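You operate a simulated robot arm through the tools that you are given. There is no shell and no other tool. Be economical: measure what you need, move in short steps, check, and stop when the job is done.

Carry out the task below with a simulated two-armed robot. There is one attempt and no reset: what you move stays moved.

JOB
Stop the fan, swap the grey filter cartridge for the white one and restart it.
Fine: grey one stands on the turntable; switch ends at fan. Set down upright: grey filter cartridge.

Only the result counts: the job must be done as asked and must still hold three seconds after the hand-in. Knocking over, shifting, dropping, spilling or breaking anything else fails it.

ROBOT AND FRAMES
Two 7-joint arms with two-finger parallel grippers on one trunk, on a base that drives. Base frame: it is fixed to the floor where the robot stands at the start and does not move with it; the origin is under the middle of the robot, x ahead of it, y to its left, z up. Units: cm, rad, N and s.
The left shoulder is at the start at [5, 16.8, 120.7], the right one opposite. With the tool pointing down near the work surface each hand reaches from about 10 to 66 cm from the robot's upright axis, wherever it stands, measured 20 degrees to its own side. Places, roughly: black booth switch [50, -10, 90]; filter socket [60, -120, 90]; grey filter cartridge [75, -125, 100]; plate of the booth turntable [60, -70, 90]. Payload 1.57 kg a hand.
Tool frame (each hand has its own): the origin (TCP) lies between the finger pads and is the grasp point; the fingertips stand 3 cm ahead of it; z points along the fingers, y is the line along which they close. Largest opening 8 cm; finger width 1.7, thickness 1.2; the body of the gripper, 4 by 8.2 cm, starts 8 cm behind the TCP.
Orientation is told as [roll, pitch, yaw] about the base's x, y, z axes, in that order, counted from this pose: with the fingers straight down and closing along the base's y, the tool's x points along the base's -x, its y along +y and its z along -z.

CONTROLS
- The arms move only by the tool move_arm. It takes "left_increments", "right_increments" or both (then of equal length, played together; a hand with none holds still); each is a list of rows, each a list of 7 numbers: the closure, from 0 (fully open) to 1 (shut), then the shift along the tool's x, y, z in units of 20 mm (1.0 is 20 mm), then the turn, a rotation vector about the tool's x, y, z in units of 4 degrees (1.0 is 4 degrees). In form: [[grip, dx, dy, dz, ax, ay, az], ...]. A call has 1 to 8 rows; each row shifts and turns the commanded pose from where the row before left it, along the tool's axes as they then stand. A call with a number of a shift or a turn outside -1 to 1 is refused whole. Rows are played at 5 a second. More than 5 cm and 0.15 rad between two rows, or a gripper value outside its range, and nothing of the call is played. Where a pose cannot be reached the arm comes as near as it can. A force on the tool above 40 N (or 10 N above the force at the start of the call, whichever is more), or a blocked arm, ends the call early, and 0.2 s more pass. Each finger travels about 4.5 cm/s and halts on what it meets, pressing with about 30 N; the grip force reading is that of the motor and also rises with nothing between the fingers. The clock runs only during rows and for 0.2 s after the last one: add rows that do not move to give the fingers time. The reply holds the time, the measured pose of the TCP, the force on the tool along the base axes, the opening and the grip force, in the units named above and with some noise, with the torque about the TCP (base axes, N m) and any sound that the robot's microphone picked up.
- Cameras (640 x 400 px; columns grow to the right, rows downward): "scene" is now at [11.59, -4.8, 142.56]; the picture's right is [-0.54, -0.84, 0.00], its down [-0.41, 0.27, -0.87] and it looks along [0.73, -0.47, -0.49] (base axes); focal length 280 px, centre (320, 200). "left" rides on the left gripper at [7.2, 0.7, -12.2] in its tool frame; the picture's right is [-0.09, 1.00, 0.00], its down [-0.84, -0.08, -0.54] and it looks along [-0.54, -0.05, 0.84] (tool axes); focal length 238 px, centre (320, 200). "right" rides on the right gripper at [7.2, -0.7, -12.2] in its tool frame; the picture's right is [0.09, 1.00, 0.00], its down [-0.84, 0.08, -0.54] and it looks along [-0.54, 0.05, 0.84] (tool axes); focal length 238 px, centre (320, 200).
- grab_frame(camera): a new picture of that camera. It takes no simulated time.
- slide_trunk(by): slides the trunk up (or, below 0, down) by that many cm; the arms and the scene camera ride with it, the base frame stays. It gives what a move gives, with no picture.
- steer(legs): drives the robot by 1 to 6 legs, each [ahead, left, turn to the left] in cm, cm and rad, along the robot's own axes; the way and the turn of a leg run together, so that a leg with both is an arc; at most 150 cm and 3.142 rad a leg. The arms and the cameras ride along, it lands a little off, and it stops where it bumps. It gives what a move gives.
- head_to(pan, tilt): turns the head with the scene camera to pan (to the left, within 1.396 rad either way) and tilt (down, from -0.506 to 1.204), counted from straight ahead of the robot. It gives what a move gives.
- probe_pixels(camera, pixels): for up to 12 pixels [column, row] of the newest picture of that camera ("zoom" is the newest enlarged one), the place [x, y, z] in the base frame of the surface seen there, good to about 0.2 cm. It takes no simulated time.
- inspect(camera, box): a new picture of the part [left, top, right, bottom] of that camera's present view, enlarged. It takes no simulated time.
- finish_job(): hands the job in; it is judged then, once.

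Go step by step. Measure first, check grasps and placings, and put right what went wrong. The budget is 80 turns and 58 pictures, counting those below and the enlarged ones. Unless the task says otherwise, let go and move clear before handing in, and close with one line.

The tools are called by a JSON object that holds its "method" and its "body". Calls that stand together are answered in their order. move_arm: Moves the arms, as the interface text tells. Its arguments: {"type":"object","properties":{"left_increments":{"type":"array"},"right_increments":{"type":"array"}},"required":[]} The other tools are called the same way: slide_trunk (by) slides the trunk up or down; steer (legs) drives the base; head_to (pan, tilt) turns the head that bears the scene camera; grab_frame (camera) takes a picture; probe_pixels (camera, pixels) gives the place of the surface under pixels of a picture; inspect (camera, box) takes an enlarged picture of a part of a camera's view; finish_job () hands the job in.

At the start:

```text
clock: 0.0
left_ee_pos: [34.47, -4.2, 124.48]
left_tcp_rot: [0.0, 0.001, 0.0]
left_contact_force: [-0.7, -0.3, -0.6]
left_torque: [0.02, -0.03, 0.02]
left_grip_width: 8.01
left_grip_force: 0.0
right_ee_pos: [23.38, -33.79, 128.75]
right_tcp_rot: [0.001, 0.003, 0.003]
right_contact_force: [0.7, 0.2, 0.1]
right_torque: [-0.02, 0.01, 0.02]
right_grip_width: 8.0
right_grip_force: 0.1
trunk travel left (down, up): [-37.5, 6.8]
robot x, y, heading: [0.2, -0.04, -0.007]
head pan, tilt: [-0.571, 0.513]
```

scene: 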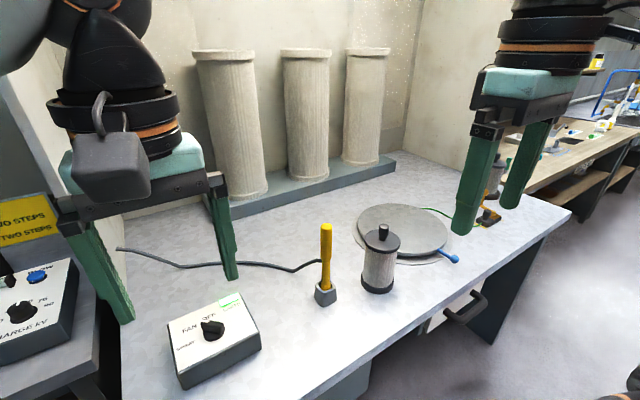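
right: 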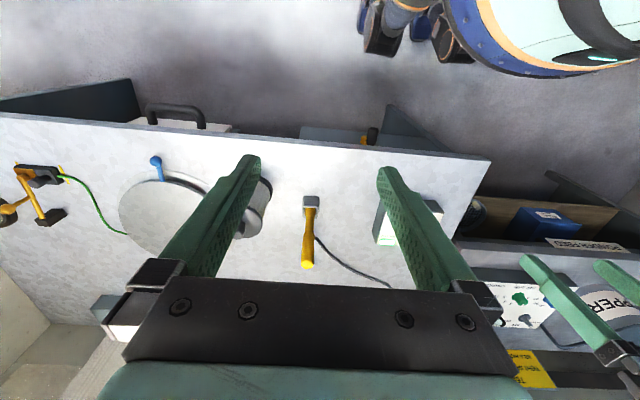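
left: 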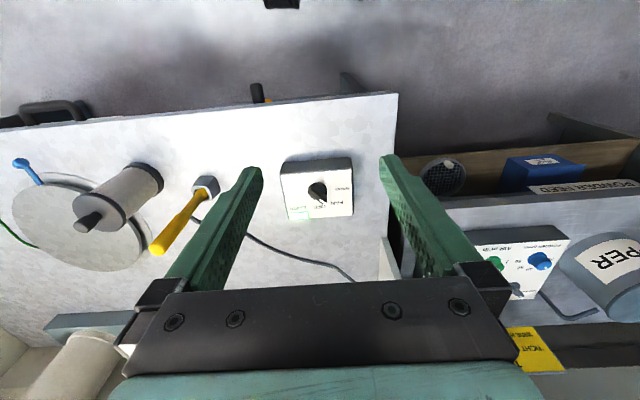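

The scene shows the switch box near (212,340), a cartridge near (380,260) and the turntable near (402,230). I'll enlarge the switch and the cartridge, and measure them.

{"method": "inspect", "body": {"camera": "scene", "box": [150, 270, 290, 390]}}

{"method": "inspect", "body": {"camera": "scene", "box": [300, 190, 500, 315]}}

{"method": "probe_pixels", "body": {"camera": "scene", "pixels": [[212, 328], [383, 230], [378, 260], [378, 290], [400, 225], [455, 259], [325, 228], [325, 295], [200, 340], [362, 230], [445, 235]]}}

```text
3.33 times, centred on (220, 330) of scene
```

zoom: 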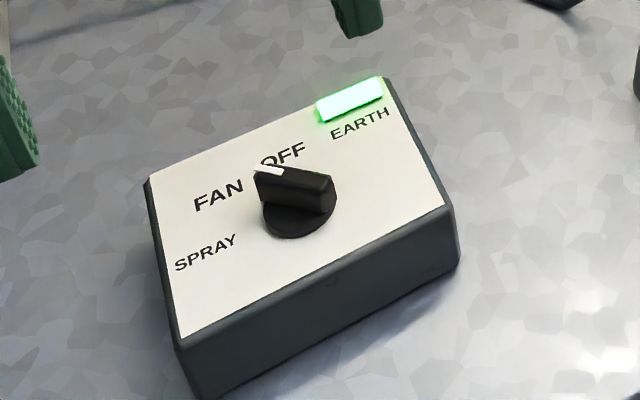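

```text
3.20 times, centred on (400, 252) of scene
```

zoom: 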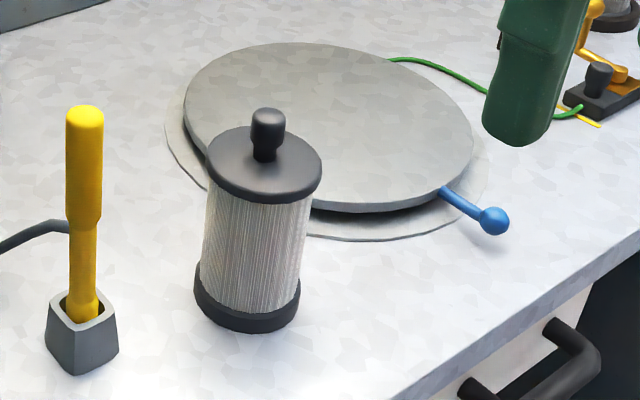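

```text
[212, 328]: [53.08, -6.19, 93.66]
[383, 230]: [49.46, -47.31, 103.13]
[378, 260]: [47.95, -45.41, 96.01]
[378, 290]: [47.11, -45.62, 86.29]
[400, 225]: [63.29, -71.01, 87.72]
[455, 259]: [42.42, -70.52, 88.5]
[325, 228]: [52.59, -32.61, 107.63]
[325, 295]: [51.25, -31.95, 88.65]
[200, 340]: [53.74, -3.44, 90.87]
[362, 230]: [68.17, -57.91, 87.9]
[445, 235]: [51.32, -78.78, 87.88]
```

The switch reads SPRAY / FAN / OFF with a green EARTH lamp, and its pointer needs a closer look. Next I'll look at the socket side and the yellow sign.

{"method": "head_to", "body": {"pan": -1.15, "tilt": 0.4}}

{"method": "grab_frame", "body": {"camera": "scene"}}

{"method": "inspect", "body": {"camera": "left", "box": [260, 140, 380, 230]}}

```text
clock: 1.0
left_ee_pos: [34.5, -4.18, 124.32]
left_tcp_rot: [-0.001, 0.0, 0.0]
left_contact_force: [-0.2, 0.1, -0.8]
left_torque: [-0.03, -0.03, 0.02]
left_grip_width: 8.02
left_grip_force: 0.1
right_ee_pos: [23.36, -33.76, 128.8]
right_tcp_rot: [0.001, 0.001, 0.001]
right_contact_force: [0.4, 0.0, 0.0]
right_torque: [0.01, 0.02, 0.02]
right_grip_width: 8.01
right_grip_force: 0.1
trunk travel left (down, up): [-37.5, 6.8]
robot x, y, heading: [-0.13, -0.37, 0.002]
head pan, tilt: [-1.15, 0.4]
```

```text
52 pictures are left
```

scene: 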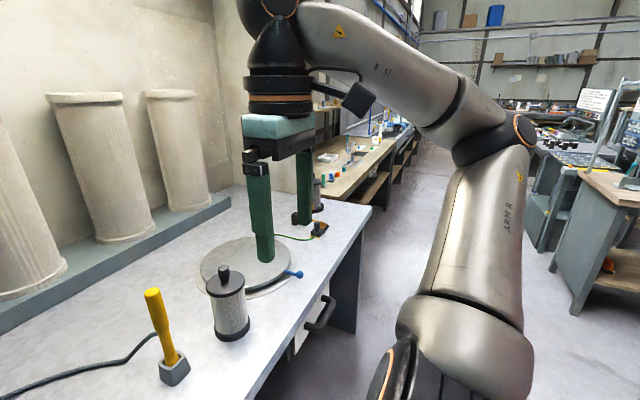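

```text
4.44 times, centred on (320, 185) of left
```

zoom: 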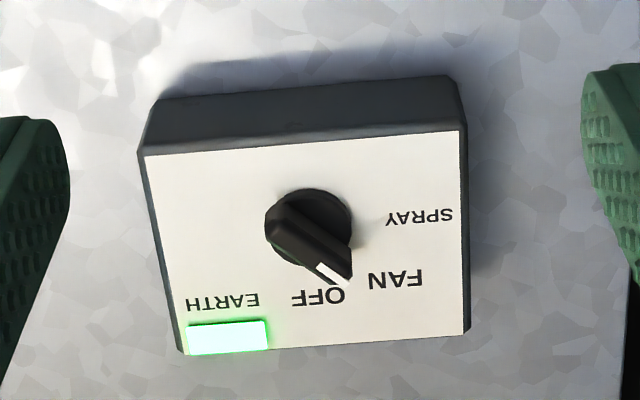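

The pointer ridge in the enlarged left view (about (280,215)→(345,275)) points at FAN, and OFF lies clockwise of it. I'll measure the knob points before bringing the left hand over it.

{"method": "probe_pixels", "body": {"camera": "zoom", "pixels": [[280, 218], [305, 240], [328, 262], [345, 282], [325, 295], [395, 280], [420, 216], [350, 215], [310, 195], [295, 240], [165, 165], [455, 145]]}}

```text
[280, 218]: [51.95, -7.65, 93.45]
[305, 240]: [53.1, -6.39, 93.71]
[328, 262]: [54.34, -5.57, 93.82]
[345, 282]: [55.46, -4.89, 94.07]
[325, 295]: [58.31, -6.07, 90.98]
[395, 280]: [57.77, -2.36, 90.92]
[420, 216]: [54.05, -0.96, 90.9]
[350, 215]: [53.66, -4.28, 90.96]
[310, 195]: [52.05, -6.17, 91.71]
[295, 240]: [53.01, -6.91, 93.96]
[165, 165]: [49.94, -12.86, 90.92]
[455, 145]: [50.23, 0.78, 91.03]
```

The knob's centre is about (53.6,-6.3), its top is at z≈93.9 and its ridge sits about 39° from +x toward +y, which is FAN. OFF is near 1°. I'll move the left hand above it.

{"method": "move_arm", "body": {"left_increments": [[0, -1, -0.13, 0.9, 0, 0, 0], [0, -1, -0.13, 0.9, 0, 0, 0], [0, -1, -0.13, 0.9, 0, 0, 0], [0, -1, -0.13, 0.9, 0, 0, 0], [0, -1, -0.13, 0.9, 0, 0, 0], [0, -1, -0.13, 0.9, 0, 0, 0], [0, -1, -0.13, 0.9, 0, 0, 0], [0, -1, -0.13, 0.9, 0, 0, 0]]}}

{"method": "move_arm", "body": {"left_increments": [[0, -0.8, 0, 0, 0, 0, 0], [0, -0.75, 0, 0, 0, 0, 0], [0, 0, 0, 0, 0, 0, -1], [0, 0, 0, 0, 0, 0, -1], [0, 0, 0, 0, 0, 0, -1], [0, 0, 0, 0, 0, 0, -1], [0, 0, 0, 0, 0, 0, -1], [0, 0, 0, 0, 0, 0, -1]]}}

{"method": "move_arm", "body": {"left_increments": [[0, 0, 0, 0, 0, 0, -1], [0, 0, 0, 0, 0, 0, -1], [0, 0, 0, 0, 0, 0, -1], [0, 0, 0, 0, 0, 0, -0.75], [0, 0, 0, 0, 0, 0, 0]]}}

{"method": "grab_frame", "body": {"camera": "left"}}

```text
clock: 2.8
left_ee_pos: [50.41, -6.25, 110.17]
left_tcp_rot: [-0.001, -0.001, 0.0]
left_contact_force: [-0.5, 0.3, 0.5]
left_torque: [-0.01, 0.0, 0.02]
left_grip_width: 8.03
left_grip_force: 0.0
right_ee_pos: [23.34, -33.77, 128.9]
right_tcp_rot: [0.004, 0.001, 0.003]
right_contact_force: [0.0, 0.0, -0.3]
right_torque: [-0.02, 0.01, 0.0]
right_grip_width: 8.02
right_grip_force: 0.0
trunk travel left (down, up): [-37.5, 6.8]
robot x, y, heading: [0.21, -0.05, 0.001]
head pan, tilt: [-1.15, 0.4]
```

```text
clock: 4.6
left_ee_pos: [53.51, -6.28, 110.01]
left_tcp_rot: [-0.001, 0.001, 0.421]
left_contact_force: [0.8, -0.8, -0.4]
left_torque: [0.0, 0.03, -0.01]
left_grip_width: 7.99
left_grip_force: 0.1
right_ee_pos: [23.4, -33.8, 128.9]
right_tcp_rot: [0.001, 0.002, 0.0]
right_contact_force: [-0.4, -0.1, 0.3]
right_torque: [0.02, 0.01, 0.02]
right_grip_width: 7.97
right_grip_force: 0.0
trunk travel left (down, up): [-37.5, 6.8]
robot x, y, heading: [0.03, 0.01, -0.002]
head pan, tilt: [-1.15, 0.4]
```

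```text
clock: 5.8
left_ee_pos: [53.58, -6.26, 109.88]
left_tcp_rot: [0.001, -0.003, 0.683]
left_contact_force: [-0.8, -0.4, -1.2]
left_torque: [-0.02, 0.01, -0.01]
left_grip_width: 7.99
left_grip_force: 0.1
right_ee_pos: [23.32, -33.71, 128.79]
right_tcp_rot: [-0.001, 0.001, 0.001]
right_contact_force: [0.1, -0.2, -0.4]
right_torque: [0.0, 0.03, 0.01]
right_grip_width: 7.98
right_grip_force: 0.0
trunk travel left (down, up): [-37.5, 6.8]
robot x, y, heading: [-0.13, -0.12, -0.0]
head pan, tilt: [-1.15, 0.4]
```

```text
50 pictures are left
```

left: 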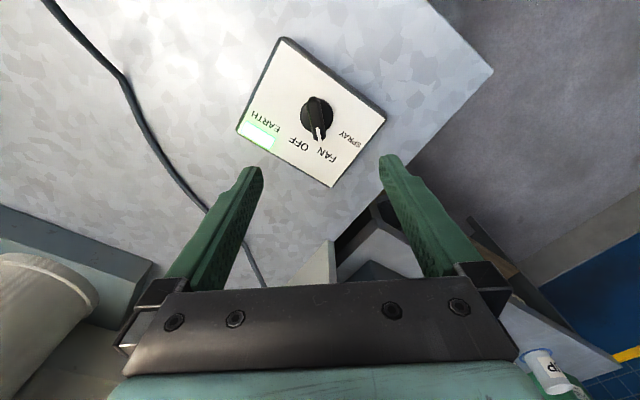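

The ridge (315,98)→(320,137) lines up with the finger axis. I'll descend to z≈95.5 and then close.

{"method": "move_arm", "body": {"left_increments": [[0, 0, 0, 1, 0, 0, 0], [0, 0, 0, 1, 0, 0, 0], [0, 0, 0, 1, 0, 0, 0], [0, 0, 0, 1, 0, 0, 0], [0, 0, 0, 1, 0, 0, 0], [0, 0, 0, 1, 0, 0, 0], [0, 0, 0, 1, 0, 0, 0], [0, 0, 0, 0.2, 0, 0, 0]]}}

{"method": "move_arm", "body": {"left_increments": [[0.7, 0, 0, 0, 0, 0, 0], [0.7, 0, 0, 0, 0, 0, 0], [0.7, 0, 0, 0, 0, 0, 0], [0.7, 0, 0, 0, 0, 0, 0]]}}

{"method": "inspect", "body": {"camera": "left", "box": [200, 60, 440, 210]}}

```text
clock: 7.6
left_ee_pos: [53.69, -6.39, 95.62]
left_tcp_rot: [0.0, 0.0, 0.681]
left_contact_force: [0.5, 0.1, -0.8]
left_torque: [-0.01, 0.02, 0.02]
left_grip_width: 8.0
left_grip_force: 0.1
right_ee_pos: [23.24, -33.74, 128.92]
right_tcp_rot: [0.002, 0.004, 0.001]
right_contact_force: [-0.3, 0.5, -0.4]
right_torque: [-0.02, 0.01, -0.01]
right_grip_width: 7.99
right_grip_force: 0.1
trunk travel left (down, up): [-37.5, 6.8]
robot x, y, heading: [-0.02, 0.55, 0.002]
head pan, tilt: [-1.15, 0.4]
```

```text
clock: 8.6
left_ee_pos: [53.65, -6.25, 95.57]
left_tcp_rot: [0.001, 0.0, 0.681]
left_contact_force: [0.7, -2.0, -0.5]
left_torque: [0.02, -0.03, 0.01]
left_grip_width: 2.54
left_grip_force: 0.6
right_ee_pos: [23.39, -33.74, 128.84]
right_tcp_rot: [0.002, 0.002, 0.0]
right_contact_force: [1.2, 0.6, 0.2]
right_torque: [0.03, -0.02, 0.01]
right_grip_width: 7.99
right_grip_force: 0.1
trunk travel left (down, up): [-37.5, 6.8]
robot x, y, heading: [0.09, 0.02, -0.0]
head pan, tilt: [-1.15, 0.4]
```

```text
2.67 times, centred on (320, 135) of left
```

zoom: 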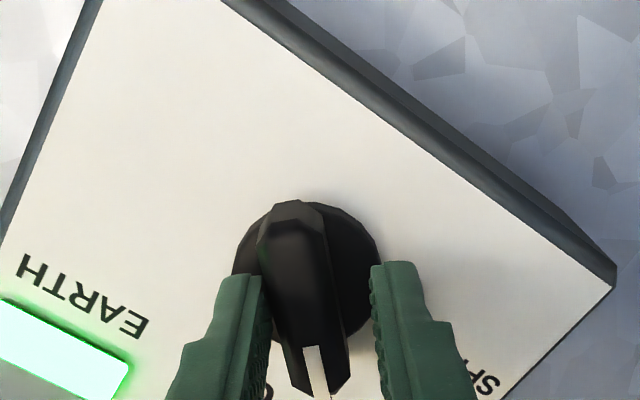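

The ridge sits nearer the left finger in the zoom (265 vs 372) and slightly up. I'll shift 0.4 cm toward tool -y and 0.3 cm toward +x, then close.

{"method": "move_arm", "body": {"left_increments": [[0.7, 0.15, -0.2, 0, 0, 0, 0], [0.8, 0, 0, 0, 0, 0, 0], [1, 0, 0, 0, 0, 0, 0], [1, 0, 0, 0, 0, 0, 0]]}}

{"method": "inspect", "body": {"camera": "left", "box": [200, 60, 440, 210]}}

```text
clock: 9.6
left_ee_pos: [53.64, -6.85, 95.5]
left_tcp_rot: [0.0, -0.002, 0.681]
left_contact_force: [0.7, 0.0, 1.2]
left_torque: [0.01, 0.04, -0.02]
left_grip_width: 1.62
left_grip_force: 29.2
right_ee_pos: [23.38, -33.79, 128.76]
right_tcp_rot: [0.003, 0.0, 0.001]
right_contact_force: [0.4, 0.6, -0.4]
right_torque: [0.0, -0.01, -0.07]
right_grip_width: 7.99
right_grip_force: 0.1
trunk travel left (down, up): [-37.5, 6.8]
robot x, y, heading: [0.18, -0.05, -0.001]
head pan, tilt: [-1.15, 0.4]
```

```text
2.67 times, centred on (320, 135) of left
```

zoom: 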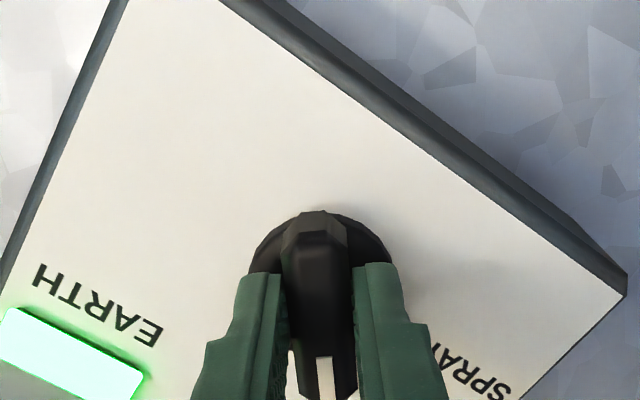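

The knob is gripped (1.62 cm, 29 N) with almost no side force. I'll turn it clockwise toward OFF.

{"method": "move_arm", "body": {"left_increments": [[1, 0, 0, 0, 0, 0, 1], [1, 0, 0, 0, 0, 0, 1], [1, 0, 0, 0, 0, 0, 1], [1, 0, 0, 0, 0, 0, 1], [1, 0, 0, 0, 0, 0, 1], [1, 0, 0, 0, 0, 0, 1]]}}

```text
clock: 11.0
left_ee_pos: [53.58, -6.64, 95.6]
left_tcp_rot: [0.001, 0.001, 0.261]
left_contact_force: [-5.6, 5.3, 1.5]
left_torque: [0.22, 0.1, 0.04]
left_grip_width: 1.59
left_grip_force: 31.5
right_ee_pos: [23.27, -33.74, 128.87]
right_tcp_rot: [0.0, -0.001, 0.001]
right_contact_force: [0.8, -0.3, -0.4]
right_torque: [-0.01, 0.02, 0.01]
right_grip_width: 8.01
right_grip_force: 0.1
trunk travel left (down, up): [-37.5, 6.8]
robot x, y, heading: [-0.06, -0.09, 0.001]
head pan, tilt: [-1.15, 0.4]
```

It turned with a ~7 N side force, so my grip is slightly off the knob's axis. I'll finish the turn with a small compensating shift.

{"method": "move_arm", "body": {"left_increments": [[1, 0.05, 0.05, 0, 0, 0, 1], [1, 0.05, 0.05, 0, 0, 0, 1], [1, 0, 0, 0, 0, 0, 1], [1, 0, 0, 0, 0, 0, 0.8], [1, 0, 0, 0, 0, 0, 0]]}}

{"method": "inspect", "body": {"camera": "left", "box": [200, 60, 440, 210]}}

```text
clock: 12.2
left_ee_pos: [53.49, -6.5, 95.53]
left_tcp_rot: [0.001, -0.001, -0.004]
left_contact_force: [6.2, 1.8, 0.2]
left_torque: [0.06, -0.78, 0.15]
left_grip_width: 1.58
left_grip_force: 32.2
right_ee_pos: [23.46, -33.75, 128.85]
right_tcp_rot: [0.001, 0.002, 0.001]
right_contact_force: [0.2, 0.3, 0.8]
right_torque: [-0.02, 0.01, 0.03]
right_grip_width: 8.0
right_grip_force: 0.0
trunk travel left (down, up): [-37.5, 6.8]
robot x, y, heading: [-0.15, -0.19, -0.0]
head pan, tilt: [-1.15, 0.4]
```

```text
2.67 times, centred on (320, 135) of left
```

zoom: 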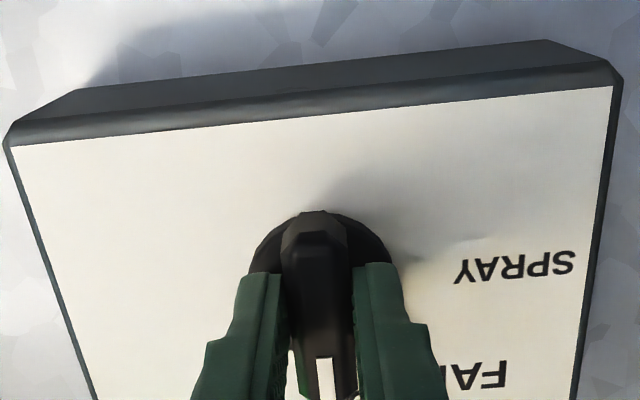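

The knob now points along +x, toward OFF. I'll open, rise and check.

{"method": "move_arm", "body": {"left_increments": [[0.6, 0, 0, 0, 0, 0, 0], [0.3, 0, 0, 0, 0, 0, 0], [0, 0, 0, 0, 0, 0, 0], [0, 0, 0, -1, 0, 0, 0], [0, 0, 0, -1, 0, 0, 0], [0, 0, 0, -1, 0, 0, 0], [0, 0, 0, -1, 0, 0, 0], [0, 0, 0, -1, 0, 0, 0]]}}

{"method": "inspect", "body": {"camera": "left", "box": [200, 60, 440, 210]}}

```text
clock: 14.0
left_ee_pos: [53.26, -6.62, 105.53]
left_tcp_rot: [0.0, 0.0, -0.003]
left_contact_force: [0.6, 0.0, -0.4]
left_torque: [-0.01, 0.02, 0.01]
left_grip_width: 7.99
left_grip_force: 0.0
right_ee_pos: [23.27, -33.76, 128.83]
right_tcp_rot: [0.002, 0.001, 0.003]
right_contact_force: [-0.6, 0.1, 0.6]
right_torque: [-0.01, -0.02, 0.02]
right_grip_width: 8.01
right_grip_force: 0.1
trunk travel left (down, up): [-37.5, 6.8]
robot x, y, heading: [0.11, 0.29, 0.001]
head pan, tilt: [-1.15, 0.4]
```

```text
2.67 times, centred on (320, 135) of left
```

zoom: 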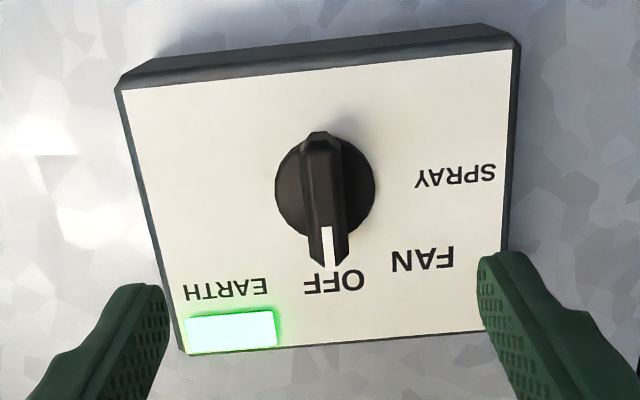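

The pointer is on OFF. I'll retract the left arm and measure the drawer handle and table edge before driving sideways.

{"method": "move_arm", "body": {"left_increments": [[0, 1, 0, -1, 0, 0, 0], [0, 1, 0, -1, 0, 0, 0], [0, 1, 0, -1, 0, 0, 0], [0, 1, 0, -1, 0, 0, 0], [0, 1, 0, -1, 0, 0, 0], [0, 1, 0, -1, 0, 0, 0], [0, 1, 0, -1, 0, 0, 0], [0, 1, 0, -1, 0, 0, 0]]}}

{"method": "probe_pixels", "body": {"camera": "scene", "pixels": [[325, 318], [370, 207], [300, 330], [318, 195], [320, 228], [340, 190], [350, 250], [380, 230], [345, 160]]}}

{"method": "inspect", "body": {"camera": "scene", "box": [260, 120, 420, 240]}}

```text
clock: 15.8
left_ee_pos: [37.19, -6.43, 121.66]
left_tcp_rot: [0.0, 0.0, -0.003]
left_contact_force: [-0.2, 1.1, -0.9]
left_torque: [0.02, 0.02, 0.01]
left_grip_width: 8.03
left_grip_force: 0.3
right_ee_pos: [23.3, -33.76, 128.74]
right_tcp_rot: [0.002, 0.0, 0.002]
right_contact_force: [-0.9, 0.6, 0.1]
right_torque: [0.01, 0.01, -0.03]
right_grip_width: 7.98
right_grip_force: 0.1
trunk travel left (down, up): [-37.5, 6.8]
robot x, y, heading: [0.2, 0.16, -0.003]
head pan, tilt: [-1.15, 0.4]
```

```text
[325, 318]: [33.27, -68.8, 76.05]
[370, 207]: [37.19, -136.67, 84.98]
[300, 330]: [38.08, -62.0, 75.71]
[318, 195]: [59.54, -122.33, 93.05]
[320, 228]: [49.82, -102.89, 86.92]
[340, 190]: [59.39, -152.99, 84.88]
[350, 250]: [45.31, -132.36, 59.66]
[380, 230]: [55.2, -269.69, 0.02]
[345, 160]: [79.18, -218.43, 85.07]
```

```text
3.33 times, centred on (340, 180) of scene
```

zoom: 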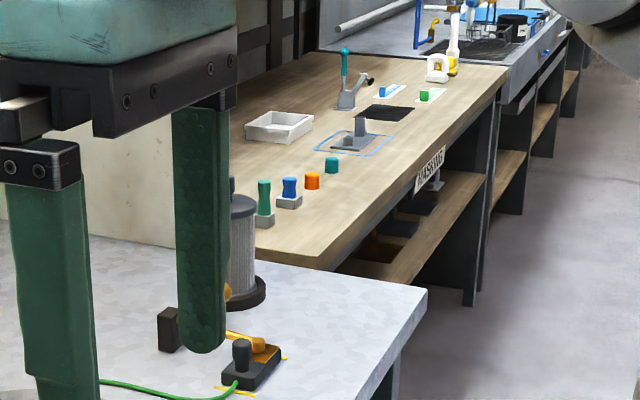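

The grey cartridge stands in a dark-based socket near (59.5,-122), beside a yellow lever with a green cable. I'll drive 75 cm right to see it properly.

{"method": "steer", "body": {"legs": [[0, -75, 0]]}}

{"method": "head_to", "body": {"pan": -0.6, "tilt": 0.6}}

{"method": "grab_frame", "body": {"camera": "scene"}}

{"method": "grab_frame", "body": {"camera": "right"}}

```text
clock: 19.8
left_ee_pos: [37.57, -80.86, 121.6]
left_tcp_rot: [-0.002, 0.002, 0.004]
left_contact_force: [-0.2, -0.9, -0.1]
left_torque: [0.01, -0.01, 0.02]
left_grip_width: 7.99
left_grip_force: 0.0
right_ee_pos: [23.94, -108.31, 128.9]
right_tcp_rot: [0.002, 0.001, 0.008]
right_contact_force: [0.0, -0.1, -0.3]
right_torque: [0.01, -0.03, 0.0]
right_grip_width: 8.0
right_grip_force: 0.1
trunk travel left (down, up): [-37.5, 6.8]
robot x, y, heading: [0.38, -74.86, 0.008]
head pan, tilt: [-1.15, 0.4]
```

```text
clock: 20.8
left_ee_pos: [37.75, -80.92, 121.68]
left_tcp_rot: [0.002, 0.002, 0.005]
left_contact_force: [-0.4, 0.3, 0.6]
left_torque: [0.01, -0.01, 0.01]
left_grip_width: 7.97
left_grip_force: 0.1
right_ee_pos: [23.96, -108.27, 128.87]
right_tcp_rot: [0.002, 0.001, 0.009]
right_contact_force: [0.4, 0.1, 0.4]
right_torque: [0.01, -0.01, 0.01]
right_grip_width: 8.0
right_grip_force: 0.1
trunk travel left (down, up): [-37.5, 6.8]
robot x, y, heading: [0.07, -74.85, 0.011]
head pan, tilt: [-0.6, 0.6]
```

```text
44 pictures are left
```

scene: 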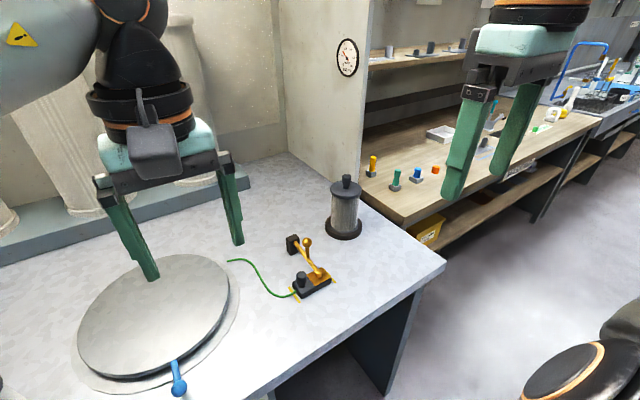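

```text
43 pictures are left
```

right: 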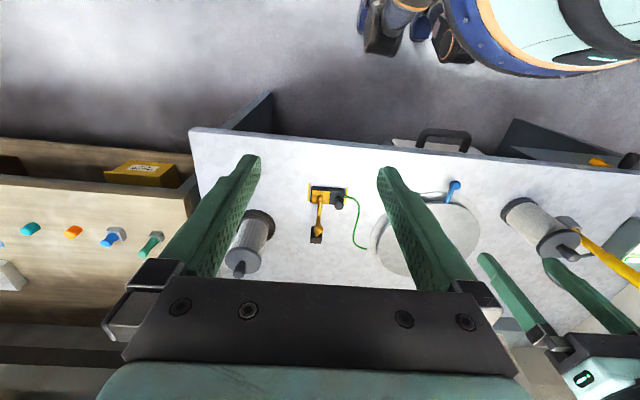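

Now I can see the socket with the grey cartridge at (345,208) and a gauge on the wall. I'll zoom in on both.

{"method": "inspect", "body": {"camera": "scene", "box": [260, 165, 400, 305]}}

{"method": "probe_pixels", "body": {"camera": "scene", "pixels": [[346, 178], [346, 188], [346, 210], [340, 234], [360, 228], [328, 228], [291, 245], [306, 243], [300, 277], [325, 283], [175, 365], [150, 310]]}}

{"method": "inspect", "body": {"camera": "scene", "box": [320, 30, 370, 85]}}

```text
2.86 times, centred on (330, 235) of scene
```

zoom: 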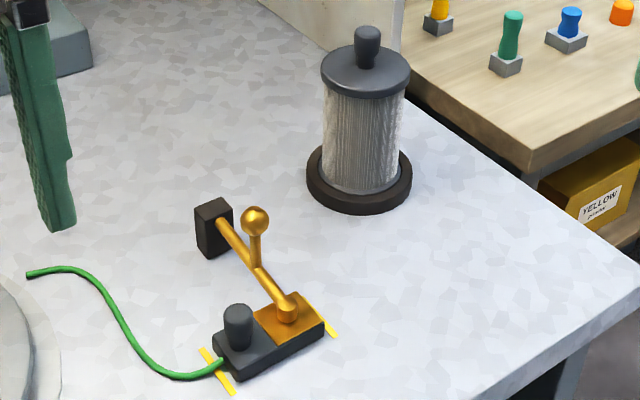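

```text
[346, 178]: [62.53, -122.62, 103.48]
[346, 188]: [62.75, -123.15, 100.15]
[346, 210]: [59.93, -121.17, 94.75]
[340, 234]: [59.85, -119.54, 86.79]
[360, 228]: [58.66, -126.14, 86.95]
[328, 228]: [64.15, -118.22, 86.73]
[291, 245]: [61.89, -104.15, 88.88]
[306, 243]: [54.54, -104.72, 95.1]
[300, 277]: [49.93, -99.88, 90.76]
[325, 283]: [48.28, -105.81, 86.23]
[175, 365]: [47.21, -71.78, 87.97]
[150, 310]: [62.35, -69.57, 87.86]
```

```text
7.27 times, centred on (345, 58) of scene
```

zoom: 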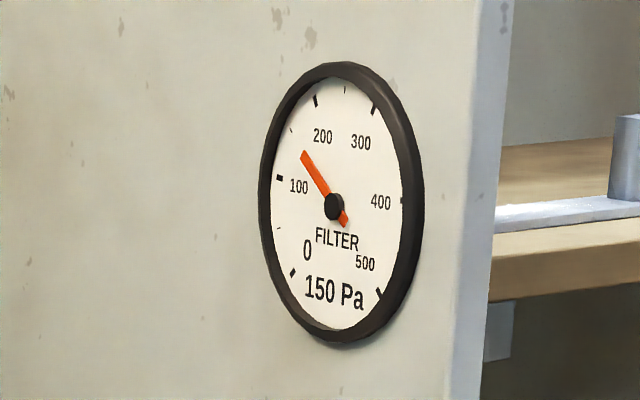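

The grey cartridge's knob is at about (62.5,-122.7), its cap is at z≈100.2 and its knob top at 103.5. The gauge still reads 150 Pa and I'll recheck it later. I'll drive to y≈-113 and 5 cm ahead for reach.

{"method": "steer", "body": {"legs": [[0, -38, 0], [5, 0, 0]]}}

{"method": "head_to", "body": {"pan": -0.25, "tilt": 0.6}}

{"method": "grab_frame", "body": {"camera": "scene"}}

```text
clock: 23.8
left_ee_pos: [43.2, -119.11, 121.51]
left_tcp_rot: [0.001, 0.001, 0.011]
left_contact_force: [0.4, 0.3, -0.2]
left_torque: [-0.01, 0.01, 0.01]
left_grip_width: 7.98
left_grip_force: 0.1
right_ee_pos: [29.79, -146.78, 128.71]
right_tcp_rot: [0.003, 0.001, 0.015]
right_contact_force: [1.1, -0.1, 0.3]
right_torque: [0.01, 0.01, -0.01]
right_grip_width: 8.03
right_grip_force: 0.1
trunk travel left (down, up): [-37.5, 6.8]
robot x, y, heading: [5.92, -113.44, 0.01]
head pan, tilt: [-0.6, 0.6]
```

```text
clock: 24.6
left_ee_pos: [43.06, -119.1, 121.53]
left_tcp_rot: [-0.002, -0.001, 0.009]
left_contact_force: [-0.5, 0.6, -0.3]
left_torque: [-0.01, 0.03, 0.02]
left_grip_width: 8.01
left_grip_force: 0.1
right_ee_pos: [29.59, -146.71, 128.83]
right_tcp_rot: [0.001, 0.002, 0.016]
right_contact_force: [0.1, 0.4, 0.8]
right_torque: [0.0, -0.01, -0.01]
right_grip_width: 7.98
right_grip_force: 0.0
trunk travel left (down, up): [-37.5, 6.8]
robot x, y, heading: [5.72, -113.13, 0.012]
head pan, tilt: [-0.25, 0.6]
```

```text
40 pictures are left
```

scene: 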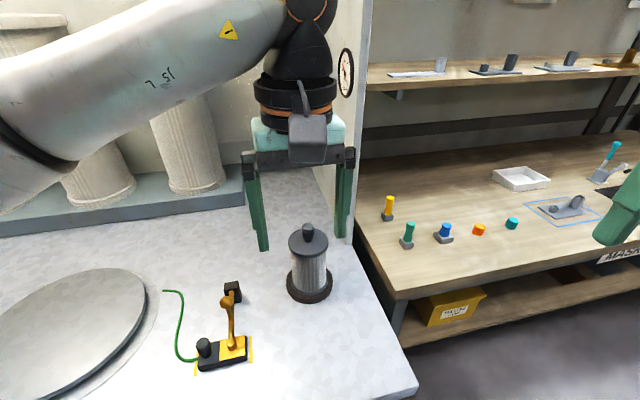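

The left hand hangs over the socket in the view, so I'll move it left and back. I'll also re-measure the grey knob from this closer view and re-read the gauge.

{"method": "probe_pixels", "body": {"camera": "scene", "pixels": [[307, 226], [307, 234], [300, 242], [316, 242], [290, 241], [326, 241], [308, 255], [308, 301], [292, 285], [330, 285], [234, 294], [345, 75]]}}

{"method": "move_arm", "body": {"left_increments": [[0, 0.4, 1, -0.2, 0, 0, 0], [0, 0.4, 1, -0.2, 0, 0, 0], [0, 0.4, 1, -0.2, 0, 0, 0], [0, 0.4, 1, -0.2, 0, 0, 0], [0, 0.4, 1, -0.2, 0, 0, 0], [0, 0.4, 1, -0.2, 0, 0, 0], [0, 0.4, 1, -0.2, 0, 0, 0], [0, 0.4, 1, -0.2, 0, 0, 0]]}}

{"method": "move_arm", "body": {"left_increments": [[0, 0.4, 1, 0, 0, 0, 0], [0, 0.4, 1, 0, 0, 0, 0], [0, 0.4, 1, 0, 0, 0, 0], [0, 0.4, 1, 0, 0, 0, 0], [0, 0.4, 1, 0, 0, 0, 0]]}}

{"method": "inspect", "body": {"camera": "scene", "box": [250, 40, 410, 320]}}

```text
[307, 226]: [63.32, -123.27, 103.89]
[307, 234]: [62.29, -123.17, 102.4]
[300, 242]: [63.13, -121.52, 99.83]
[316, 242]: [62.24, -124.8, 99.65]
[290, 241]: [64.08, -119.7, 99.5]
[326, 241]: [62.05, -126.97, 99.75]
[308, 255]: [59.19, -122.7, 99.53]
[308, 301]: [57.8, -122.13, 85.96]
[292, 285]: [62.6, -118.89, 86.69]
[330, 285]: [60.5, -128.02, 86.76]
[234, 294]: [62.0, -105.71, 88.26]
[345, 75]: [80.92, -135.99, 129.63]
```

```text
clock: 26.4
left_ee_pos: [36.66, -103.21, 124.82]
left_tcp_rot: [-0.003, -0.001, 0.011]
left_contact_force: [0.6, 1.3, -0.1]
left_torque: [-0.04, 0.01, -0.02]
left_grip_width: 8.01
left_grip_force: 0.0
right_ee_pos: [29.59, -146.66, 128.86]
right_tcp_rot: [-0.001, -0.001, 0.016]
right_contact_force: [-0.4, 0.1, -0.5]
right_torque: [0.02, -0.02, -0.04]
right_grip_width: 8.02
right_grip_force: 0.1
trunk travel left (down, up): [-37.5, 6.8]
robot x, y, heading: [6.1, -113.39, 0.009]
head pan, tilt: [-0.25, 0.6]
```

```text
clock: 27.6
left_ee_pos: [32.44, -93.16, 124.6]
left_tcp_rot: [0.0, -0.001, 0.01]
left_contact_force: [0.7, 0.3, 0.5]
left_torque: [-0.02, 0.02, -0.01]
left_grip_width: 8.02
left_grip_force: 0.1
right_ee_pos: [29.68, -146.66, 128.93]
right_tcp_rot: [0.0, 0.0, 0.016]
right_contact_force: [-0.5, 0.1, 0.4]
right_torque: [-0.02, -0.01, -0.02]
right_grip_width: 8.0
right_grip_force: 0.0
trunk travel left (down, up): [-37.5, 6.8]
robot x, y, heading: [5.7, -113.49, 0.016]
head pan, tilt: [-0.25, 0.6]
```

```text
1.43 times, centred on (330, 180) of scene
```

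zoom: 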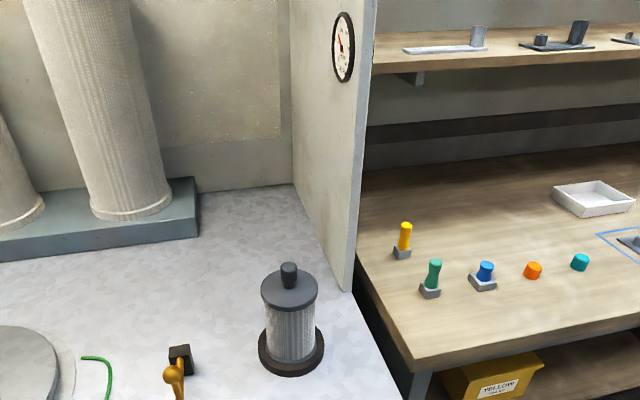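

The grey knob's centre is about (62.9,-123.2), its top is at 103.9 and the cap at 99.6. I'll bring the right hand in over it, first left and then forward, to stay clear of the side panel.

{"method": "move_arm", "body": {"right_increments": [[0, -0.5, 1, 0, 0, 0, 0], [0, -0.5, 1, 0, 0, 0, 0], [0, -0.5, 1, 0, 0, 0, 0], [0, -0.5, 1, 0, 0, 0, 0], [0, -0.5, 1, 0, 0, 0, 0], [0, -0.5, 1, 0, 0, 0, 0], [0, -0.5, 1, 0, 0, 0, 0], [0, -0.5, 1, 0, 0, 0, 0]]}}

{"method": "move_arm", "body": {"right_increments": [[0, -1, 0.43, 0.6, 0, 0, 0], [0, -1, 0.43, 0.6, 0, 0, 0], [0, -1, 0.43, 0.6, 0, 0, 0], [0, -1, 0.43, 0.6, 0, 0, 0], [0, -1, 0.43, 0.6, 0, 0, 0], [0, -1, 0.43, 0.6, 0, 0, 0], [0, -1, 0.43, 0.6, 0, 0, 0], [0, -1, 0.43, 0.6, 0, 0, 0]]}}

{"method": "move_arm", "body": {"right_increments": [[0, -0.98, 0, 0.6, 0, 0, 0], [0, -0.98, 0, 0.6, 0, 0, 0], [0, -0.98, 0, 0.6, 0, 0, 0], [0, -0.98, 0, 0.6, 0, 0, 0], [0, -0.98, 0, 0, 0, 0, 0], [0, 0, 0, 0, 0, 0, 0]]}}

{"method": "grab_frame", "body": {"camera": "right"}}

```text
clock: 29.4
left_ee_pos: [32.62, -93.23, 124.62]
left_tcp_rot: [-0.001, 0.001, 0.009]
left_contact_force: [0.2, -0.4, 0.4]
left_torque: [-0.04, 0.0, 0.0]
left_grip_width: 7.98
left_grip_force: 0.1
right_ee_pos: [37.25, -130.62, 128.84]
right_tcp_rot: [0.001, 0.002, 0.016]
right_contact_force: [-0.4, -0.7, 0.2]
right_torque: [0.02, 0.0, -0.02]
right_grip_width: 8.0
right_grip_force: 0.1
trunk travel left (down, up): [-37.5, 6.8]
robot x, y, heading: [5.79, -113.31, 0.015]
head pan, tilt: [-0.25, 0.6]
```

```text
clock: 31.2
left_ee_pos: [32.57, -93.33, 124.71]
left_tcp_rot: [0.0, 0.002, 0.01]
left_contact_force: [-0.7, 0.1, 0.5]
left_torque: [0.02, 0.03, -0.02]
left_grip_width: 8.0
left_grip_force: 0.0
right_ee_pos: [50.81, -128.69, 118.96]
right_tcp_rot: [0.005, 0.004, 0.013]
right_contact_force: [-0.4, -0.6, -0.3]
right_torque: [0.05, -0.01, -0.01]
right_grip_width: 8.01
right_grip_force: 0.0
right hand out of reach, approached as far as the arm can: row 5, 6, 7, 8
trunk travel left (down, up): [-37.5, 6.8]
robot x, y, heading: [5.63, -113.36, 0.017]
head pan, tilt: [-0.25, 0.6]
```

```text
clock: 32.6
left_ee_pos: [32.57, -93.19, 124.71]
left_tcp_rot: [0.0, 0.001, 0.009]
left_contact_force: [-0.4, -0.5, -0.2]
left_torque: [0.01, -0.03, 0.0]
left_grip_width: 8.01
left_grip_force: 0.0
right_ee_pos: [55.72, -131.54, 114.72]
right_tcp_rot: [0.001, -0.002, 0.017]
right_contact_force: [0.7, 0.8, -1.1]
right_torque: [0.04, 0.02, 0.01]
right_grip_width: 8.01
right_grip_force: 0.0
right hand out of reach, approached as far as the arm can: row 1, 2, 3, 4, 5
trunk travel left (down, up): [-37.5, 6.8]
robot x, y, heading: [5.56, -113.35, 0.01]
head pan, tilt: [-0.25, 0.6]
```

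```text
38 pictures are left
```

right: 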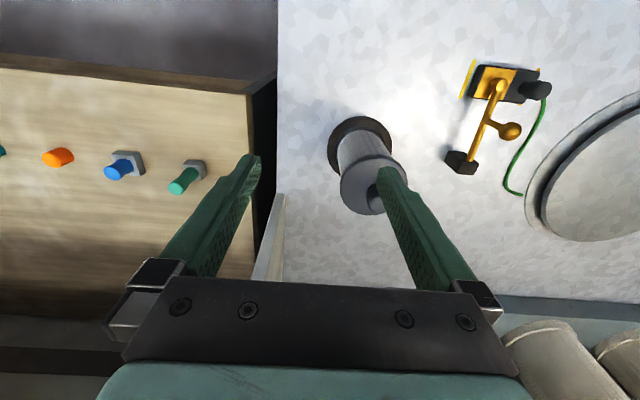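

The arm is out of reach at this height (it got to 55.7,-131.5). I'll pull the hand back, raise the trunk 6.5 cm and drive 8 cm closer.

{"method": "move_arm", "body": {"right_increments": [[0, 1, 0, 0, 0, 0, 0], [0, 1, 0, 0, 0, 0, 0], [0, 1, 0, 0, 0, 0, 0], [0, 1, 0, 0, 0, 0, 0], [0, 1, 0, 0, 0, 0, 0], [0, 1, 0, 0, 0, 0, 0], [0, 1, 0, 0, 0, 0, 0], [0, 1, 0, 0, 0, 0, 0]]}}

{"method": "slide_trunk", "body": {"by": 6.5}}

{"method": "steer", "body": {"legs": [[8, 0, 0]]}}

```text
clock: 34.4
left_ee_pos: [32.41, -93.25, 124.79]
left_tcp_rot: [0.001, -0.001, 0.011]
left_contact_force: [0.3, 0.2, 0.5]
left_torque: [-0.01, 0.02, 0.01]
left_grip_width: 7.99
left_grip_force: 0.1
right_ee_pos: [39.55, -131.92, 114.63]
right_tcp_rot: [0.0, 0.001, 0.015]
right_contact_force: [0.0, 0.1, 0.3]
right_torque: [0.0, -0.02, -0.02]
right_grip_width: 8.01
right_grip_force: 0.0
trunk travel left (down, up): [-37.5, 6.8]
robot x, y, heading: [5.88, -113.35, 0.013]
head pan, tilt: [-0.25, 0.6]
```

```text
clock: 35.4
left_ee_pos: [32.48, -93.31, 131.15]
left_tcp_rot: [0.001, 0.001, 0.012]
left_contact_force: [-0.8, -0.5, 1.1]
left_torque: [0.01, -0.01, 0.01]
left_grip_width: 8.0
left_grip_force: 0.0
right_ee_pos: [39.6, -132.03, 121.09]
right_tcp_rot: [0.003, 0.002, 0.014]
right_contact_force: [-0.6, -0.1, 0.3]
right_torque: [-0.02, 0.01, 0.02]
right_grip_width: 8.01
right_grip_force: 0.1
trunk travel left (down, up): [-44.0, 0.3]
robot x, y, heading: [5.93, -113.19, 0.015]
head pan, tilt: [-0.25, 0.6]
```

```text
clock: 36.5
left_ee_pos: [40.52, -93.16, 131.12]
left_tcp_rot: [0.0, -0.001, 0.01]
left_contact_force: [-0.2, 0.2, 0.3]
left_torque: [0.02, 0.03, 0.02]
left_grip_width: 8.0
left_grip_force: 0.1
right_ee_pos: [47.69, -131.81, 120.99]
right_tcp_rot: [0.001, 0.001, 0.016]
right_contact_force: [0.0, 0.3, -0.5]
right_torque: [0.01, 0.03, 0.0]
right_grip_width: 8.0
right_grip_force: 0.0
trunk travel left (down, up): [-44.0, 0.3]
robot x, y, heading: [13.49, -113.03, 0.014]
head pan, tilt: [-0.25, 0.6]
```

No bump, and the robot is now at x=13.5. I'll move the right hand left first, then forward above the grey knob.

{"method": "move_arm", "body": {"right_increments": [[0, 0, 0.84, 0.3, 0, 0, 0], [0, 0, 0.84, 0.3, 0, 0, 0], [0, 0, 0.84, 0.3, 0, 0, 0], [0, 0, 0.84, 0.3, 0, 0, 0], [0, 0, 0.84, 0.3, 0, 0, 0]]}}

{"method": "move_arm", "body": {"right_increments": [[0, -0.96, 0, 0.5, 0, 0, 0], [0, -0.96, 0, 0.5, 0, 0, 0], [0, -0.96, 0, 0.5, 0, 0, 0], [0, -0.96, 0, 0.5, 0, 0, 0], [0, -0.96, 0, 0.5, 0, 0, 0], [0, -0.96, 0, 0.5, 0, 0, 0], [0, -0.96, 0, 0.5, 0, 0, 0], [0, -0.96, 0, 0.5, 0, 0, 0]]}}

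{"method": "grab_frame", "body": {"camera": "right"}}

```text
clock: 37.7
left_ee_pos: [40.54, -93.12, 131.25]
left_tcp_rot: [0.002, 0.0, 0.011]
left_contact_force: [-0.4, 0.4, 0.2]
left_torque: [-0.02, -0.02, -0.02]
left_grip_width: 8.01
left_grip_force: 0.1
right_ee_pos: [47.43, -123.46, 118.07]
right_tcp_rot: [0.001, 0.002, 0.014]
right_contact_force: [1.0, -0.4, 0.1]
right_torque: [-0.02, -0.03, -0.01]
right_grip_width: 8.02
right_grip_force: 0.0
trunk travel left (down, up): [-44.0, 0.3]
robot x, y, heading: [13.8, -113.12, 0.013]
head pan, tilt: [-0.25, 0.6]
```

```text
clock: 39.5
left_ee_pos: [40.43, -93.24, 131.17]
left_tcp_rot: [0.001, 0.0, 0.011]
left_contact_force: [-0.1, -0.5, -0.1]
left_torque: [-0.01, 0.01, 0.02]
left_grip_width: 7.98
left_grip_force: 0.0
right_ee_pos: [60.0, -128.05, 110.87]
right_tcp_rot: [0.003, 0.0, 0.016]
right_contact_force: [0.3, 0.1, 0.3]
right_torque: [0.01, -0.01, -0.02]
right_grip_width: 8.01
right_grip_force: 0.0
right hand out of reach, approached as far as the arm can: row 3, 4, 5, 6, 7, 8
trunk travel left (down, up): [-44.0, 0.3]
robot x, y, heading: [13.67, -113.37, 0.016]
head pan, tilt: [-0.25, 0.6]
```

```text
37 pictures are left
```

right: 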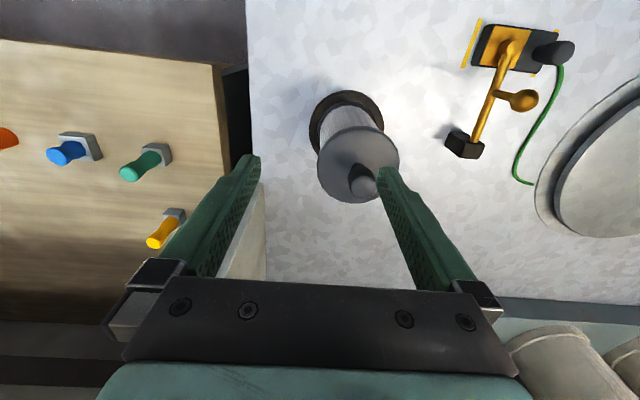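

It's still limited (60,-128), though the distance is small, so the wrist roll is probably at its stop rather than the arm being too short. I'll pull back and yaw the hand about 32° to the left, the natural direction, since the knob is round.

{"method": "move_arm", "body": {"right_increments": [[0, 1, 0, 0, 0, 0, 0], [0, 1, 0, 0, 0, 0, 0], [0, 1, 0, 0, 0, 0, 0], [0, 1, 0, 0, 0, 0, 0]]}}

{"method": "move_arm", "body": {"right_increments": [[0, 0, 0, 0, 0, 0, -1], [0, 0, 0, 0, 0, 0, -1], [0, 0, 0, 0, 0, 0, -1], [0, 0, 0, 0, 0, 0, -1], [0, 0, 0, 0, 0, 0, -1], [0, 0, 0, 0, 0, 0, -1], [0, 0, 0, 0, 0, 0, -1], [0, 0, 0, 0, 0, 0, -1]]}}

```text
clock: 40.5
left_ee_pos: [40.46, -93.11, 131.3]
left_tcp_rot: [0.001, 0.0, 0.011]
left_contact_force: [1.0, -0.3, -0.5]
left_torque: [-0.03, 0.03, 0.01]
left_grip_width: 8.0
left_grip_force: 0.0
right_ee_pos: [51.86, -128.17, 110.92]
right_tcp_rot: [0.001, 0.0, 0.015]
right_contact_force: [-0.2, 0.3, 0.4]
right_torque: [0.01, -0.01, -0.01]
right_grip_width: 8.02
right_grip_force: 0.0
trunk travel left (down, up): [-44.0, 0.3]
robot x, y, heading: [14.04, -113.13, 0.01]
head pan, tilt: [-0.25, 0.6]
```

```text
clock: 42.3
left_ee_pos: [40.43, -93.18, 131.22]
left_tcp_rot: [0.001, -0.001, 0.009]
left_contact_force: [-0.5, 0.0, -0.7]
left_torque: [0.01, 0.01, 0.01]
left_grip_width: 8.01
left_grip_force: 0.1
right_ee_pos: [52.01, -128.18, 110.74]
right_tcp_rot: [0.002, 0.001, 0.576]
right_contact_force: [-0.5, -0.5, 0.1]
right_torque: [0.01, 0.02, 0.0]
right_grip_width: 8.0
right_grip_force: 0.1
trunk travel left (down, up): [-44.0, 0.3]
robot x, y, heading: [13.75, -113.31, 0.012]
head pan, tilt: [-0.25, 0.6]
```

Yaw is now 0.576. The shift to above the knob in tool axes is about x -11.9 cm and y -1.7 cm.

{"method": "move_arm", "body": {"right_increments": [[0, -0.847, -0.124, 0, 0, 0, 0], [0, -0.847, -0.124, 0, 0, 0, 0], [0, -0.847, -0.124, 0, 0, 0, 0], [0, -0.847, -0.124, 0, 0, 0, 0], [0, -0.847, -0.124, 0, 0, 0, 0], [0, -0.847, -0.124, 0, 0, 0, 0], [0, -0.847, -0.124, 0, 0, 0, 0], [0, 0, 0, 0, 0, 0, 0]]}}

{"method": "grab_frame", "body": {"camera": "right"}}

```text
clock: 44.1
left_ee_pos: [40.53, -93.07, 131.26]
left_tcp_rot: [0.0, 0.0, 0.01]
left_contact_force: [0.0, 0.1, 0.7]
left_torque: [0.01, 0.02, 0.0]
left_grip_width: 8.0
left_grip_force: 0.1
right_ee_pos: [59.8, -127.73, 111.7]
right_tcp_rot: [0.001, -0.003, 0.575]
right_contact_force: [0.4, 0.0, 0.1]
right_torque: [-0.01, -0.03, 0.03]
right_grip_width: 7.98
right_grip_force: 0.0
right hand out of reach, approached as far as the arm can: row 4, 5, 6, 7
trunk travel left (down, up): [-44.0, 0.3]
robot x, y, heading: [13.65, -113.12, 0.012]
head pan, tilt: [-0.25, 0.6]
```

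```text
36 pictures are left
```

right: 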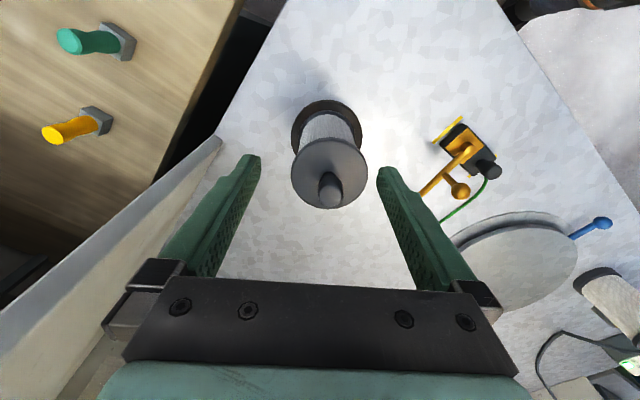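

The limit didn't change with yaw, so it is an inward limit of the right arm: the target has to lie further to the robot's right. I'll shift the robot 16 cm left, with the fingertips 4.8 cm above the knob top, and turn the yaw back.

{"method": "steer", "body": {"legs": [[0, 16, 0]]}}

{"method": "move_arm", "body": {"right_increments": [[0, 0, 0, 0, 0, 0, 1], [0, 0, 0, 0, 0, 0, 1], [0, 0, 0, 0, 0, 0, 1], [0, 0, 0, 0, 0, 0, 1], [0, 0, 0, 0, 0, 0, 1], [0, 0, 0, 0, 0, 0, 1], [0, 0, 0, 0, 0, 0, 1], [0, 0, 0, 0, 0, 0, 1]]}}

```text
clock: 45.5
left_ee_pos: [40.28, -77.18, 131.25]
left_tcp_rot: [-0.003, 0.0, 0.009]
left_contact_force: [-0.1, -0.6, -0.8]
left_torque: [-0.04, 0.01, 0.02]
left_grip_width: 8.0
left_grip_force: 0.0
right_ee_pos: [59.66, -111.81, 111.85]
right_tcp_rot: [0.002, -0.001, 0.573]
right_contact_force: [-0.3, -0.4, -0.1]
right_torque: [-0.03, -0.02, 0.0]
right_grip_width: 8.0
right_grip_force: 0.0
trunk travel left (down, up): [-44.0, 0.3]
robot x, y, heading: [13.41, -97.3, 0.011]
head pan, tilt: [-0.25, 0.6]
```

```text
clock: 47.3
left_ee_pos: [40.29, -77.22, 131.11]
left_tcp_rot: [0.0, 0.0, 0.007]
left_contact_force: [0.5, -0.2, -0.2]
left_torque: [0.01, 0.03, -0.03]
left_grip_width: 8.02
left_grip_force: 0.0
right_ee_pos: [59.72, -111.87, 111.78]
right_tcp_rot: [0.002, -0.001, 0.012]
right_contact_force: [0.5, -1.1, 0.1]
right_torque: [0.04, 0.02, -0.01]
right_grip_width: 7.98
right_grip_force: 0.2
trunk travel left (down, up): [-44.0, 0.3]
robot x, y, heading: [13.71, -97.16, 0.01]
head pan, tilt: [-0.25, 0.6]
```

Now I'll move sideways over the knob and look.

{"method": "move_arm", "body": {"right_increments": [[0, -0.255, -0.953, 0, 0, 0, 0], [0, -0.255, -0.953, 0, 0, 0, 0], [0, -0.255, -0.953, 0, 0, 0, 0], [0, -0.255, -0.953, 0, 0, 0, 0], [0, -0.255, -0.953, 0, 0, 0, 0], [0, -0.255, -0.953, 0, 0, 0, 0], [0, 0, 0, 0, 0, 0, 0]]}}

{"method": "grab_frame", "body": {"camera": "right"}}

```text
clock: 48.9
left_ee_pos: [40.22, -77.24, 131.15]
left_tcp_rot: [0.001, -0.001, 0.009]
left_contact_force: [0.4, 0.4, 0.1]
left_torque: [-0.02, -0.03, 0.07]
left_grip_width: 8.02
left_grip_force: 0.0
right_ee_pos: [62.8, -123.41, 111.88]
right_tcp_rot: [0.003, 0.0, 0.014]
right_contact_force: [-0.3, -0.5, -0.3]
right_torque: [0.0, 0.02, -0.01]
right_grip_width: 8.02
right_grip_force: 0.0
trunk travel left (down, up): [-44.0, 0.3]
robot x, y, heading: [14.13, -97.06, 0.011]
head pan, tilt: [-0.25, 0.6]
```

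```text
35 pictures are left
```

right: 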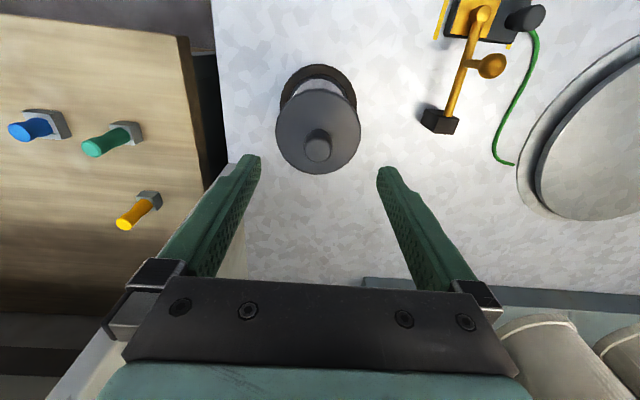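

It reached the pose, and the knob is centred at (318,148). I'll check its position, also using the right camera's view.

{"method": "probe_pixels", "body": {"camera": "right", "pixels": [[318, 152], [306, 150], [330, 150], [318, 132], [318, 162], [277, 130], [360, 130], [318, 175]]}}

```text
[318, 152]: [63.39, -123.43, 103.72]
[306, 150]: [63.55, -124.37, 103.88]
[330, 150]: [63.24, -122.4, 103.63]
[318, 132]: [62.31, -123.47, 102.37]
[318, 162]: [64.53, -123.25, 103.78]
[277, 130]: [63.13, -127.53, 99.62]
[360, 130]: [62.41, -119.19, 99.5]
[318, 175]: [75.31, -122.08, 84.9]
```

The knob's centre is (63.35,-123.4). I'll nudge 0.5 cm forward, lower to z≈103.3 and close.

{"method": "move_arm", "body": {"right_increments": [[0, -0.27, 0, 0.8, 0, 0, 0], [0, 0, 0, 1, 0, 0, 0], [0, 0, 0, 1, 0, 0, 0], [0, 0, 0, 1, 0, 0, 0], [0, 0, 0, 0.5, 0, 0, 0], [0, 0, 0, 0, 0, 0, 0]]}}

{"method": "move_arm", "body": {"right_increments": [[0.6, 0, 0, 0, 0, 0, 0], [0.6, 0, 0, 0, 0, 0, 0], [0.8, 0, 0, 0, 0, 0, 0], [1, 0, 0, 0, 0, 0, 0], [1, 0, 0, 0, 0, 0, 0], [1, 0, 0, 0, 0, 0, 0]]}}

{"method": "inspect", "body": {"camera": "right", "box": [220, 40, 420, 240]}}

```text
clock: 50.3
left_ee_pos: [40.31, -77.25, 131.23]
left_tcp_rot: [-0.002, 0.0, 0.009]
left_contact_force: [-1.1, 0.3, 0.5]
left_torque: [-0.01, -0.05, 0.01]
left_grip_width: 8.0
left_grip_force: 0.0
right_ee_pos: [63.39, -123.44, 102.96]
right_tcp_rot: [0.002, -0.002, 0.014]
right_contact_force: [-0.1, 0.1, 1.1]
right_torque: [-0.02, -0.01, 0.01]
right_grip_width: 8.01
right_grip_force: 0.1
trunk travel left (down, up): [-44.0, 0.3]
robot x, y, heading: [13.77, -96.92, 0.009]
head pan, tilt: [-0.25, 0.6]
```

```text
clock: 51.7
left_ee_pos: [40.29, -77.22, 131.21]
left_tcp_rot: [0.001, 0.002, 0.007]
left_contact_force: [-0.7, 0.6, 0.6]
left_torque: [-0.01, 0.01, 0.01]
left_grip_width: 8.01
left_grip_force: 0.0
right_ee_pos: [63.35, -123.48, 103.09]
right_tcp_rot: [0.003, 0.001, 0.014]
right_contact_force: [0.0, -3.6, 1.0]
right_torque: [-0.6, -0.05, 0.02]
right_grip_width: 2.54
right_grip_force: 30.1
trunk travel left (down, up): [-44.0, 0.3]
robot x, y, heading: [13.7, -97.35, 0.017]
head pan, tilt: [-0.25, 0.6]
```

```text
2.00 times, centred on (320, 140) of right
```

zoom: 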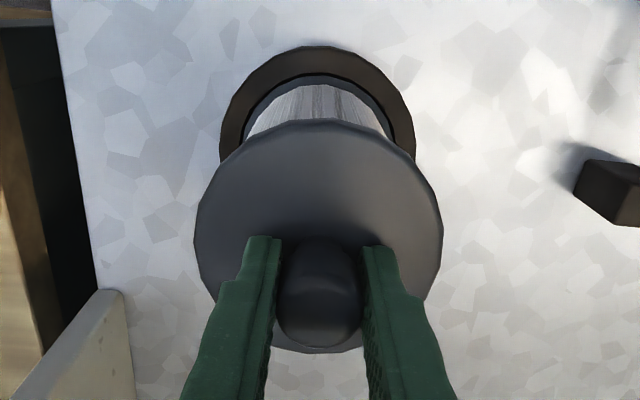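

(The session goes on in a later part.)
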